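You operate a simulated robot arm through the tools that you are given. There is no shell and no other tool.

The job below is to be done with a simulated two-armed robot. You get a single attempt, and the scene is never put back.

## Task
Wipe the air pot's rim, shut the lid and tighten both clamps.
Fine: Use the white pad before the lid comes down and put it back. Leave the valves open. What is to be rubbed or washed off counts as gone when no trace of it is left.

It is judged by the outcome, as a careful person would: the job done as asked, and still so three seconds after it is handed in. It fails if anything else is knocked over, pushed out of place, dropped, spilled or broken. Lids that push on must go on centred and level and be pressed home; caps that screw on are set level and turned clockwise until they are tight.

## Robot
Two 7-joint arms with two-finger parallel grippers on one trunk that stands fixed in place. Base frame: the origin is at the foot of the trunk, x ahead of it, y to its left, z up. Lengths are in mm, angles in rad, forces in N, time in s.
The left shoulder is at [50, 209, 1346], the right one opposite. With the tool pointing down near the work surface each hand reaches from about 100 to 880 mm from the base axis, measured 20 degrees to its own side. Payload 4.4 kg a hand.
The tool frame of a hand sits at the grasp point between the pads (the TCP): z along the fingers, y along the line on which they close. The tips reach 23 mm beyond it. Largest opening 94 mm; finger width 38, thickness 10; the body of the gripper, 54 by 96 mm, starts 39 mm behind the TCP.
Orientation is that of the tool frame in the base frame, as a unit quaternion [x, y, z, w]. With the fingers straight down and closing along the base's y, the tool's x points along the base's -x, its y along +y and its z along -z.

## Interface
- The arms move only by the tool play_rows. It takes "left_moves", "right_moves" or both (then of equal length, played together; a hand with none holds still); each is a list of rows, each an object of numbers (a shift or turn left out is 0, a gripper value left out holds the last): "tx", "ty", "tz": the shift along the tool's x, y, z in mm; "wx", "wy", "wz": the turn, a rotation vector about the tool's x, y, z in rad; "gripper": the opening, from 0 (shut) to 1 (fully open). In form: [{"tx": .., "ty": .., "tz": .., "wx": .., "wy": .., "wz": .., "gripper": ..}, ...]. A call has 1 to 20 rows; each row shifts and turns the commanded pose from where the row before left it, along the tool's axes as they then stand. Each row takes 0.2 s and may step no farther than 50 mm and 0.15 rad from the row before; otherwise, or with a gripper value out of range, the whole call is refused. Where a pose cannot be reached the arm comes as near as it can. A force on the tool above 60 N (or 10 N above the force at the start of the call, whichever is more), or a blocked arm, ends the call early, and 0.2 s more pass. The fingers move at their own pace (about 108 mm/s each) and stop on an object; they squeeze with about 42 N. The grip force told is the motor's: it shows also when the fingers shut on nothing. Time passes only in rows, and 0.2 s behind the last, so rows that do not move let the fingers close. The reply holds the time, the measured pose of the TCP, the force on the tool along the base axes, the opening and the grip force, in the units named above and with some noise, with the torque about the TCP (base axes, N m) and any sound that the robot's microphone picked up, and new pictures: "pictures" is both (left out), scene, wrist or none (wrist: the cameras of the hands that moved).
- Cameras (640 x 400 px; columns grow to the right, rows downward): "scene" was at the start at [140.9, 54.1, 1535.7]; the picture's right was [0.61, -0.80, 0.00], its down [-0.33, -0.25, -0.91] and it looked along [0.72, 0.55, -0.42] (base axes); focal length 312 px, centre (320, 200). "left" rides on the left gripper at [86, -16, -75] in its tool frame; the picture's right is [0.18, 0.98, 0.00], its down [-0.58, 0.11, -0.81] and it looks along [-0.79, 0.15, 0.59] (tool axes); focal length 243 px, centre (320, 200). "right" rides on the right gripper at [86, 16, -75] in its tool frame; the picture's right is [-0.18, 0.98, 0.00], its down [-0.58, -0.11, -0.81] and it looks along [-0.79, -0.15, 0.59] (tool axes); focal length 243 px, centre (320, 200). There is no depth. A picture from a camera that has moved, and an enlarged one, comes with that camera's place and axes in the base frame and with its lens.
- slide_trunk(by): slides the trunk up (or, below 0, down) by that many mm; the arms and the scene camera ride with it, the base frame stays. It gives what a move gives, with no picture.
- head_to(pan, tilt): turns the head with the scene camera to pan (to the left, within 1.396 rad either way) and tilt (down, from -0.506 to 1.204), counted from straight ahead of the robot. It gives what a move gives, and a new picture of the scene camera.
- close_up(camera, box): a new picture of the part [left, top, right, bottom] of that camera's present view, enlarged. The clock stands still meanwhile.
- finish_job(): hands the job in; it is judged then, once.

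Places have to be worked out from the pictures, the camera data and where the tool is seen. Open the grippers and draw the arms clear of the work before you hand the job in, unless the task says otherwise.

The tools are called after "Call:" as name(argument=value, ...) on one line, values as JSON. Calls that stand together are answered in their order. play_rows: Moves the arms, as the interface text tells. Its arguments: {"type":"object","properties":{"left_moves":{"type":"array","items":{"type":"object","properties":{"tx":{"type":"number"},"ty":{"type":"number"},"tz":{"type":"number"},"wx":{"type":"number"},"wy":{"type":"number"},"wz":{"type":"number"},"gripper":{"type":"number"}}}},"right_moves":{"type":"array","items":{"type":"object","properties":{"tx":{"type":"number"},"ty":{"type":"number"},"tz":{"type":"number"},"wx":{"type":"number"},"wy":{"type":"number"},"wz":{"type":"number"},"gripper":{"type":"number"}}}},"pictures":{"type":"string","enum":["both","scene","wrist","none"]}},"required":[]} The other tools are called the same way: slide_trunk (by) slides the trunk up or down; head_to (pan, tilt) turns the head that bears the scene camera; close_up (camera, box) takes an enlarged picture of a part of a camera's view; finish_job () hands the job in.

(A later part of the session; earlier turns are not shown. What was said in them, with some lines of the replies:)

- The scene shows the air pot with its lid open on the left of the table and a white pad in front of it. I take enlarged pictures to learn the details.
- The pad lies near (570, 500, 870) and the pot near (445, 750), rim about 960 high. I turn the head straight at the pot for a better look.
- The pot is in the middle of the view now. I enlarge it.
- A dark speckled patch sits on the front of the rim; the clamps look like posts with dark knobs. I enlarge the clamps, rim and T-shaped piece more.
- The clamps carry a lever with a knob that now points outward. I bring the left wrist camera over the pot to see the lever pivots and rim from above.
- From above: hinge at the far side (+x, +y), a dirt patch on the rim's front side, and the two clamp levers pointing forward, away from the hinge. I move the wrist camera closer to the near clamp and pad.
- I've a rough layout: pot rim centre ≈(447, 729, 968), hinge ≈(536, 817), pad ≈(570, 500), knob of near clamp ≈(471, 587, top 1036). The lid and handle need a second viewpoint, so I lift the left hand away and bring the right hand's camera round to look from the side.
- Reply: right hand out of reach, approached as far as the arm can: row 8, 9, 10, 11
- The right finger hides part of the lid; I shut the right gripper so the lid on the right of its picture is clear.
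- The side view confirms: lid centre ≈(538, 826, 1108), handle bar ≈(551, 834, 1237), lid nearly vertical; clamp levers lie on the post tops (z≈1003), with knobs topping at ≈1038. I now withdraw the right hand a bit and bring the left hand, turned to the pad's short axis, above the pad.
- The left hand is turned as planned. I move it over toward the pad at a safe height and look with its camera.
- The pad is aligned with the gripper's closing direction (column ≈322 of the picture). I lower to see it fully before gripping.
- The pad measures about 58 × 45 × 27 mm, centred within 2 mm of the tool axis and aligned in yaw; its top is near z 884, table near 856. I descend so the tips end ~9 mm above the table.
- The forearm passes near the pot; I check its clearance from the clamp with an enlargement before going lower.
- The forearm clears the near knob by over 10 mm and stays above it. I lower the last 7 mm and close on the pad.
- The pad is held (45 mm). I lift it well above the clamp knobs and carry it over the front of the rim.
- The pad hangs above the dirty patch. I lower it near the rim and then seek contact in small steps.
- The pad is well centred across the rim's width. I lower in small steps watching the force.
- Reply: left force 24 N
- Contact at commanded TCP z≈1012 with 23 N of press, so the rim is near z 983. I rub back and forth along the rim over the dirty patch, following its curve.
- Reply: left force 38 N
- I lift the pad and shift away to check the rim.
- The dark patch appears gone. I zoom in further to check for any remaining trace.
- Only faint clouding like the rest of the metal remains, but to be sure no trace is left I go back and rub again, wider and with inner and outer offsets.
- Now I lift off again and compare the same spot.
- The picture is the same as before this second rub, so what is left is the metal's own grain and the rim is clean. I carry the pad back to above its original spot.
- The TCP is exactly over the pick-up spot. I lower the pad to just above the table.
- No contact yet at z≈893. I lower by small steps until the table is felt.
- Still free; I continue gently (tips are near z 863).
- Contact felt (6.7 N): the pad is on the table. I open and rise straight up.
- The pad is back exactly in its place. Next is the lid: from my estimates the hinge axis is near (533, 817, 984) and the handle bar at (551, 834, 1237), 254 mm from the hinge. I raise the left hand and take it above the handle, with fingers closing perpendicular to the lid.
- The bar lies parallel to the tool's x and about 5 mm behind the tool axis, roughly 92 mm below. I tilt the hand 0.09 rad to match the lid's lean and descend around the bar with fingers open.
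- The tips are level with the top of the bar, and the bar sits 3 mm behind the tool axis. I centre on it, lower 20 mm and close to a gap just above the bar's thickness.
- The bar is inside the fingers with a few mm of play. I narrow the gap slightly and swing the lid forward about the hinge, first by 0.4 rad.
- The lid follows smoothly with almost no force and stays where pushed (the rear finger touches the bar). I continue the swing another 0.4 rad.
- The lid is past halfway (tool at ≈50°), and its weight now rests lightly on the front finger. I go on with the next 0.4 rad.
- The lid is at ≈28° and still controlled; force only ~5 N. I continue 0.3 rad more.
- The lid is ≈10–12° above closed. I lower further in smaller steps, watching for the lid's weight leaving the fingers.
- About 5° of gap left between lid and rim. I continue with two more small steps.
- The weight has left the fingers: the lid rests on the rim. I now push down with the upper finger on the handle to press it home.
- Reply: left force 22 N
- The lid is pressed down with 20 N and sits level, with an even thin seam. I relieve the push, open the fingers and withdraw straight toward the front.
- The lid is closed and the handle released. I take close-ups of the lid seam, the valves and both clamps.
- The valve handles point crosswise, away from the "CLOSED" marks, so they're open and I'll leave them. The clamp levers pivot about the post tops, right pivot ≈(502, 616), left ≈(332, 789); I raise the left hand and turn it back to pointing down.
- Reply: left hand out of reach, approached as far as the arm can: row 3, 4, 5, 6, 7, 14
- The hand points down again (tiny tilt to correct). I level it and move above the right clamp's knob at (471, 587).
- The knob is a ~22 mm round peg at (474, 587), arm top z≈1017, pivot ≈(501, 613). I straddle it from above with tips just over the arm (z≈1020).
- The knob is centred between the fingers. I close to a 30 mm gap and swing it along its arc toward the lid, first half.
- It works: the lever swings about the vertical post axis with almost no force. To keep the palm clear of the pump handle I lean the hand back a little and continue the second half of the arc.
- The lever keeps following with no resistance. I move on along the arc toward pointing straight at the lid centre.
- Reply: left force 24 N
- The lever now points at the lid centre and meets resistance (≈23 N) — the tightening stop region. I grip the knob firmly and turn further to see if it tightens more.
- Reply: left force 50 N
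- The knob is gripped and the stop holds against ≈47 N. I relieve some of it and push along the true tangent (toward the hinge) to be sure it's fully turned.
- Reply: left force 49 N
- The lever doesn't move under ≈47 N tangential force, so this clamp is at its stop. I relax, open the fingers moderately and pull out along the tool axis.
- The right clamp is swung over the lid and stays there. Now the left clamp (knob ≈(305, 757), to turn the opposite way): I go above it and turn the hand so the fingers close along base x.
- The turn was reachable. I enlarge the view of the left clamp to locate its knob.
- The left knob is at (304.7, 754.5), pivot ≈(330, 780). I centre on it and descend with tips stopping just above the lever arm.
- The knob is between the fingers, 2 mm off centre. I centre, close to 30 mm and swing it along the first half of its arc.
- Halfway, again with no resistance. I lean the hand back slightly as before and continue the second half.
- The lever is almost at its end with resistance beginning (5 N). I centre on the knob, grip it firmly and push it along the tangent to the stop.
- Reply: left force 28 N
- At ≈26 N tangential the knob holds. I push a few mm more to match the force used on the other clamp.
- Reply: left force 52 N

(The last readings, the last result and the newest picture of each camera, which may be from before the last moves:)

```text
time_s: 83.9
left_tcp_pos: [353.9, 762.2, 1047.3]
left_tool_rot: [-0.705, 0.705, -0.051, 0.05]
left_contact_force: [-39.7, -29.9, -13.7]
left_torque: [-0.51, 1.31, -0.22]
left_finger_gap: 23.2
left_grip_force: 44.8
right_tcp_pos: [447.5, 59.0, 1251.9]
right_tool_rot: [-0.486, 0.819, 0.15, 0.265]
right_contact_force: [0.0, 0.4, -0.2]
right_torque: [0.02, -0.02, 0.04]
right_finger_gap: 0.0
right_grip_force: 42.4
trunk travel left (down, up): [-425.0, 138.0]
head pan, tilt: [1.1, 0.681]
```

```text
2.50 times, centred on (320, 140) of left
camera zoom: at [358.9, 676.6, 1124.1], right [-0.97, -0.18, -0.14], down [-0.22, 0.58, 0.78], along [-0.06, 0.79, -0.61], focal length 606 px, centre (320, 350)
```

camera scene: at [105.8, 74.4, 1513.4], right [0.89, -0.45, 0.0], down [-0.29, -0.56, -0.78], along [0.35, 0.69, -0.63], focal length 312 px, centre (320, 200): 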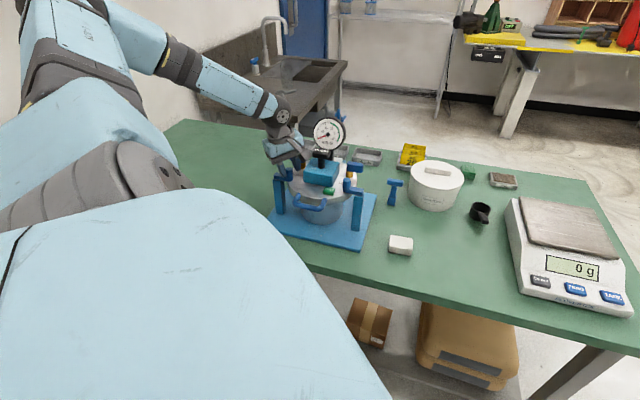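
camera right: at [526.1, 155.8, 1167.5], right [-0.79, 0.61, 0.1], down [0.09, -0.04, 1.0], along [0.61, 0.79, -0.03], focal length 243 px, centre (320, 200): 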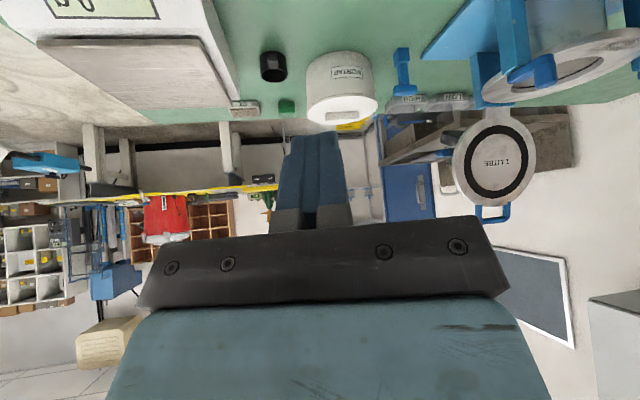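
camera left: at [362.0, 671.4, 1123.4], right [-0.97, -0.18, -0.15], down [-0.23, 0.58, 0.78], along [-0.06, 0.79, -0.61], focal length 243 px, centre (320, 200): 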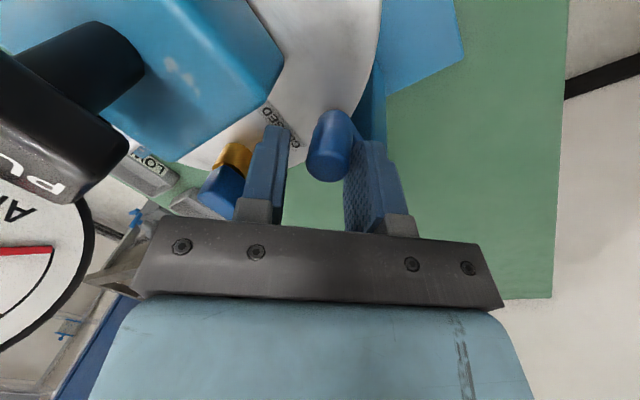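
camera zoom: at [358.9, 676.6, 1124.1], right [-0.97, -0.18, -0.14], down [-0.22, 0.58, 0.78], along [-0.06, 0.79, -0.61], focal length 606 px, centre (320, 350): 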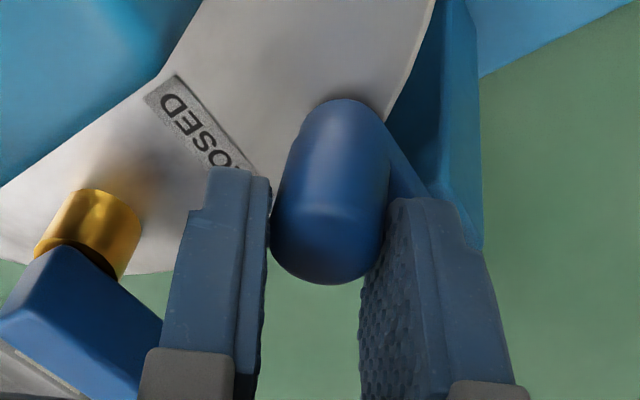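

Both clamps hold at about 49 N. I relax the push, open moderately (keeping clear of the valve) and pull out along the tool axis.

Call:
play_rows(left_moves=[{"tx": 3, "ty": 3}, {"gripper": 0.42}, {}, {"tz": -20}, {"tz": -40}, {"tz": -45}, {"tz": -45}, {}], pictures="both")

Call:
close_up(camera="scene", box=[250, 110, 390, 250])

Call:
close_up(camera="left", box=[150, 0, 400, 150])

```text
time_s: 85.7
left_tcp_pos: [333.9, 761.1, 1193.6]
left_tool_rot: [0.705, -0.705, 0.053, -0.052]
left_contact_force: [-0.2, 0.7, -0.4]
left_torque: [0.01, 0.03, -0.03]
left_finger_gap: 39.6
left_grip_force: 0.1
right_tcp_pos: [450.8, 60.9, 1250.5]
right_tool_rot: [-0.486, 0.821, 0.148, 0.261]
right_contact_force: [-0.3, 0.9, -0.2]
right_torque: [0.04, -0.04, 0.0]
right_finger_gap: 0.0
right_grip_force: 42.3
trunk travel left (down, up): [-425.0, 138.0]
head pan, tilt: [1.1, 0.681]
camera scene: at [107.0, 75.5, 1513.2], right [0.89, -0.45, 0.0], down [-0.29, -0.56, -0.78], along [0.35, 0.69, -0.63], focal length 312 px, centre (320, 200)
camera left: at [338.5, 675.5, 1270.7], right [-0.97, -0.19, -0.14], down [-0.23, 0.58, 0.78], along [-0.06, 0.79, -0.61], focal length 243 px, centre (320, 200)
```

scene: 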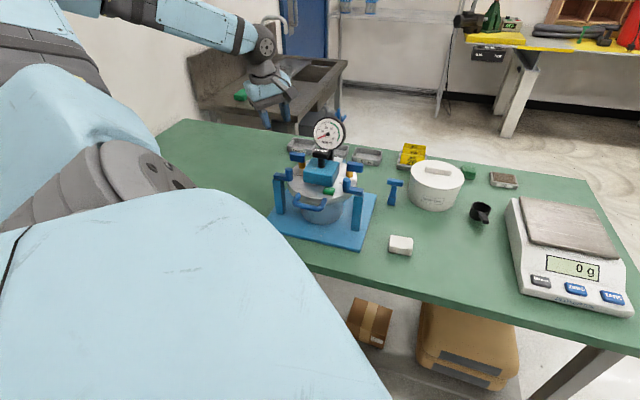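
left: 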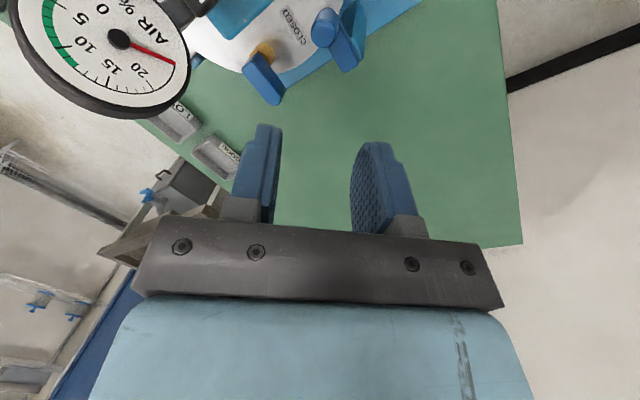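

```text
2.86 times, centred on (320, 180) of scene
camera zoom: at [107.0, 75.5, 1513.2], right [0.89, -0.45, 0.0], down [-0.29, -0.56, -0.78], along [0.35, 0.69, -0.63], focal length 891 px, centre (320, 257)
```

zoom: 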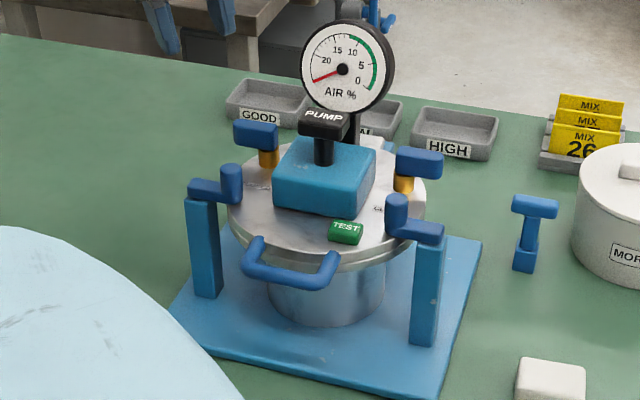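

```text
2.56 times, centred on (275, 75) of left
camera zoom: at [338.5, 675.5, 1270.7], right [-0.97, -0.19, -0.14], down [-0.23, 0.58, 0.78], along [-0.06, 0.79, -0.61], focal length 621 px, centre (435, 520)
```

zoom: 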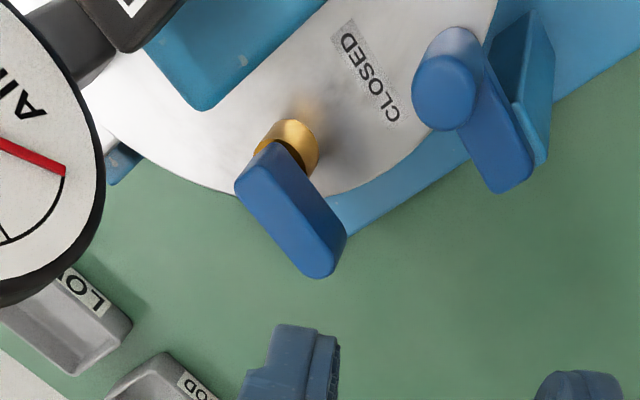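

Both clamp levers now reach over the lid symmetrically and the valve handles haven't moved. I check seam and clamps up close.

Call:
close_up(camera="scene", box=[285, 160, 365, 215])

Call:
close_up(camera="right", box=[400, 20, 550, 130])

Call:
close_up(camera="scene", box=[370, 130, 530, 260])

```text
7.27 times, centred on (325, 188) of scene
camera zoom: at [107.0, 75.5, 1513.2], right [0.89, -0.45, 0.0], down [-0.29, -0.56, -0.78], along [0.35, 0.69, -0.63], focal length 2267 px, centre (284, 291)
```

zoom: 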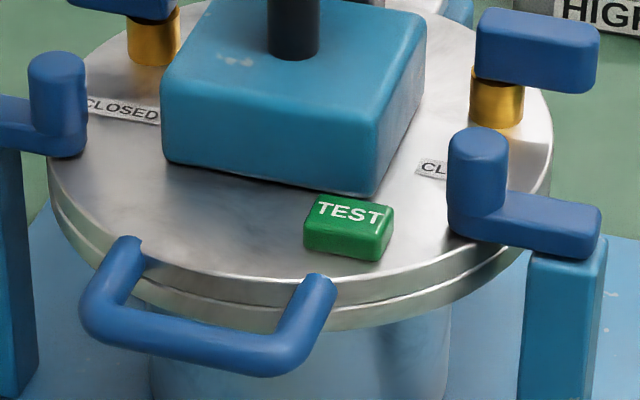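

```text
3.64 times, centred on (475, 75) of right
camera zoom: at [383.0, -30.8, 1261.3], right [-0.79, 0.61, 0.1], down [0.09, -0.04, 0.99], along [0.61, 0.79, -0.03], focal length 882 px, centre (-244, 654)
```

zoom: 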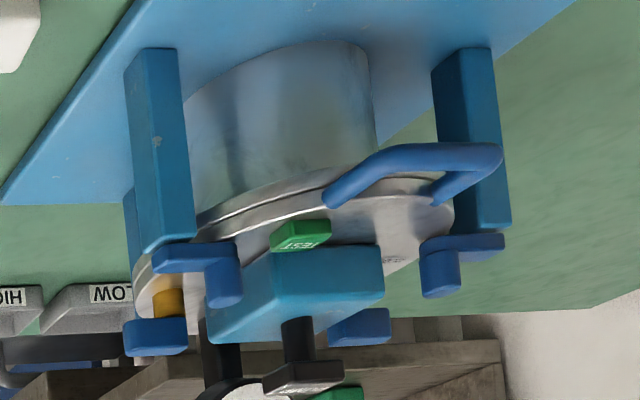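

```text
3.08 times, centred on (450, 195) of scene
camera zoom: at [107.0, 75.5, 1513.2], right [0.89, -0.45, 0.0], down [-0.29, -0.56, -0.78], along [0.35, 0.69, -0.63], focal length 959 px, centre (-80, 215)
```

zoom: 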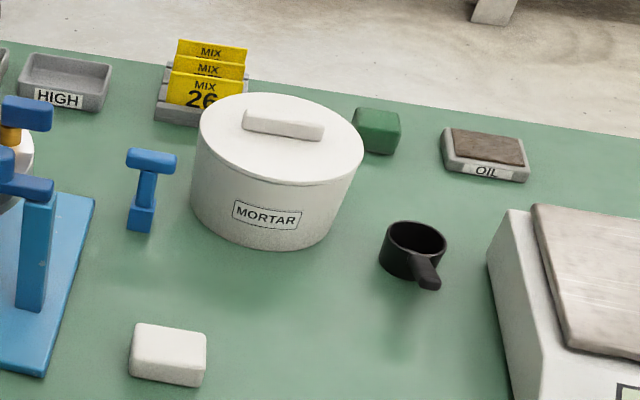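

All looks right: lid seated, both clamps over it, valves unchanged, pad back in place, nothing else moved. I now raise the left hand away, open both grippers and draw back.

Call:
play_rows(left_moves=[{"wx": -0.15, "tz": -30}, {"tz": -45}, {"tz": -45}, {"tz": -45}, {"tz": -45}, {"tx": 40, "ty": -7.7}, {"tx": 40, "ty": -7.7}, {"tx": 40, "ty": -7.7}, {"tx": 40, "ty": -7.7}, {"tx": 40, "ty": -7.7}, {"tx": 40, "ty": -7.7}, {"tx": 40, "ty": -7.7}, {"gripper": 1}, {}, {}], right_moves=[{}, {}, {}, {}, {}, {}, {}, {}, {}, {}, {}, {}, {"gripper": 1}, {}, {}], pictures="both")

Call:
close_up(camera="scene", box=[250, 110, 390, 250])

```text
time_s: 88.9
left_tcp_pos: [381.2, 481.3, 1406.8]
left_tool_rot: [0.708, -0.707, 0.0, 0.0]
left_contact_force: [0.6, 0.0, 0.0]
left_torque: [-0.04, 0.01, 0.01]
left_finger_gap: 94.0
left_grip_force: 0.1
right_tcp_pos: [451.2, 60.1, 1250.1]
right_tool_rot: [-0.486, 0.82, 0.15, 0.261]
right_contact_force: [-0.4, -0.1, -0.7]
right_torque: [0.0, 0.0, 0.0]
right_finger_gap: 94.2
right_grip_force: 0.0
trunk travel left (down, up): [-425.0, 138.0]
head pan, tilt: [1.1, 0.681]
camera scene: at [106.4, 74.2, 1513.4], right [0.89, -0.45, 0.0], down [-0.29, -0.56, -0.78], along [0.35, 0.69, -0.63], focal length 312 px, centre (320, 200)
camera right: at [382.4, -31.9, 1261.5], right [-0.79, 0.61, 0.1], down [0.09, -0.04, 0.99], along [0.61, 0.79, -0.03], focal length 243 px, centre (320, 200)
camera left: at [397.8, 395.2, 1482.2], right [-0.98, -0.19, 0.0], down [-0.11, 0.58, 0.81], along [-0.15, 0.79, -0.59], focal length 243 px, centre (320, 200)
```

scene: 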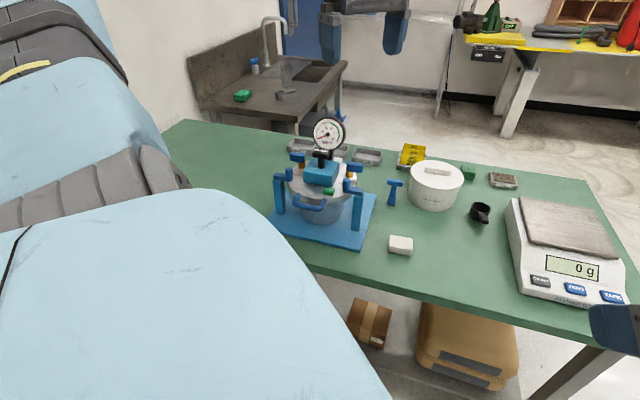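
right: 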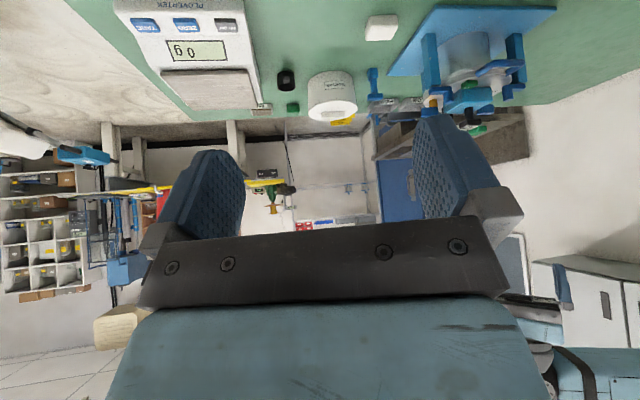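
left: 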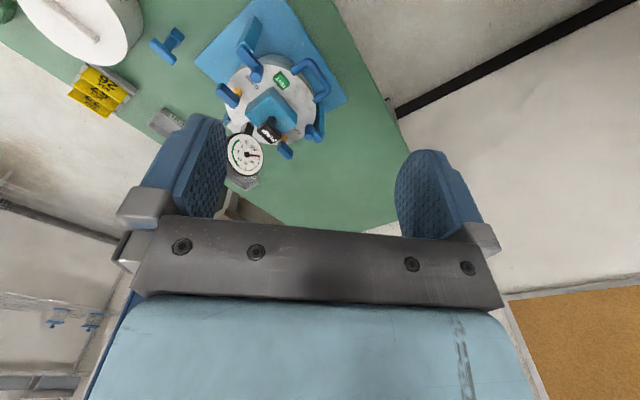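

```text
2.86 times, centred on (320, 180) of scene
camera zoom: at [106.4, 74.2, 1513.4], right [0.89, -0.45, 0.0], down [-0.29, -0.56, -0.78], along [0.35, 0.69, -0.63], focal length 891 px, centre (320, 257)
```

zoom: 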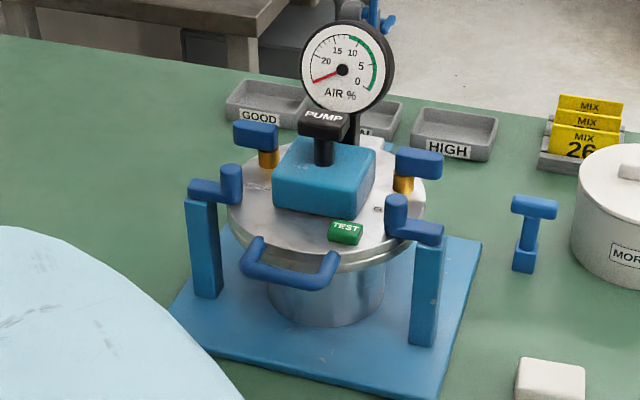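

The arms are clear. A last top view through the left camera to confirm both levers' positions.

Call:
close_up(camera="left", box=[190, 0, 360, 180])

```text
2.22 times, centred on (275, 90) of left
camera zoom: at [397.8, 395.2, 1482.2], right [-0.98, -0.19, 0.0], down [-0.11, 0.58, 0.81], along [-0.15, 0.79, -0.59], focal length 539 px, centre (420, 444)
```

zoom: 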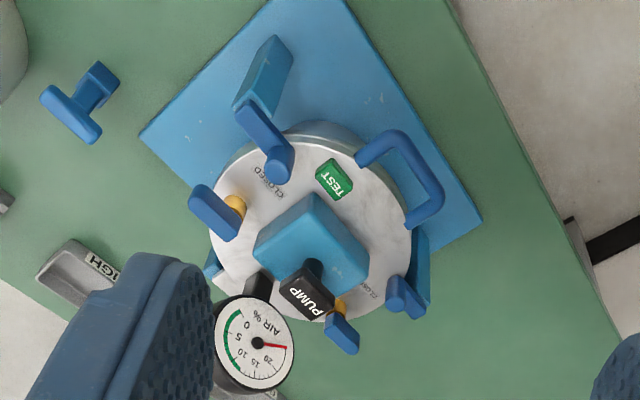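

The air pot's rim is wiped clean, the lid is shut and level, and both clamps are turned in to their stops. The valves are still open and the pad is back in its place. Both grippers are open and clear of the work, so I hand the job in.

Call:
finish_job()

```text
The job is handed in.
```

I wiped the air pot's rim, shut the lid and tightened both clamps. The job is handed in, but I don't have the judgement back.

- **Rim:** I rubbed the dark patch off with the white pad before lowering the lid. A second pass changed nothing in close-up, so I take the faint clouding that remains to be the metal's own grain.
- **Pad:** It is back where it was picked up.
- **Lid:** I lowered it by the handle and pressed it down with about 20 N. The seam looked even and the lid level.
- **Clamps:** Both levers are swung about 90° over the lid, where they hit a stop. Neither moved further under roughly 47–49 N, which I take as tight.
- **Valves:** They are still open; the handles have not moved from where they were before I worked the clamps.

I saw nothing else knocked over or moved in the last pictures. Both grippers are open and clear of the work.
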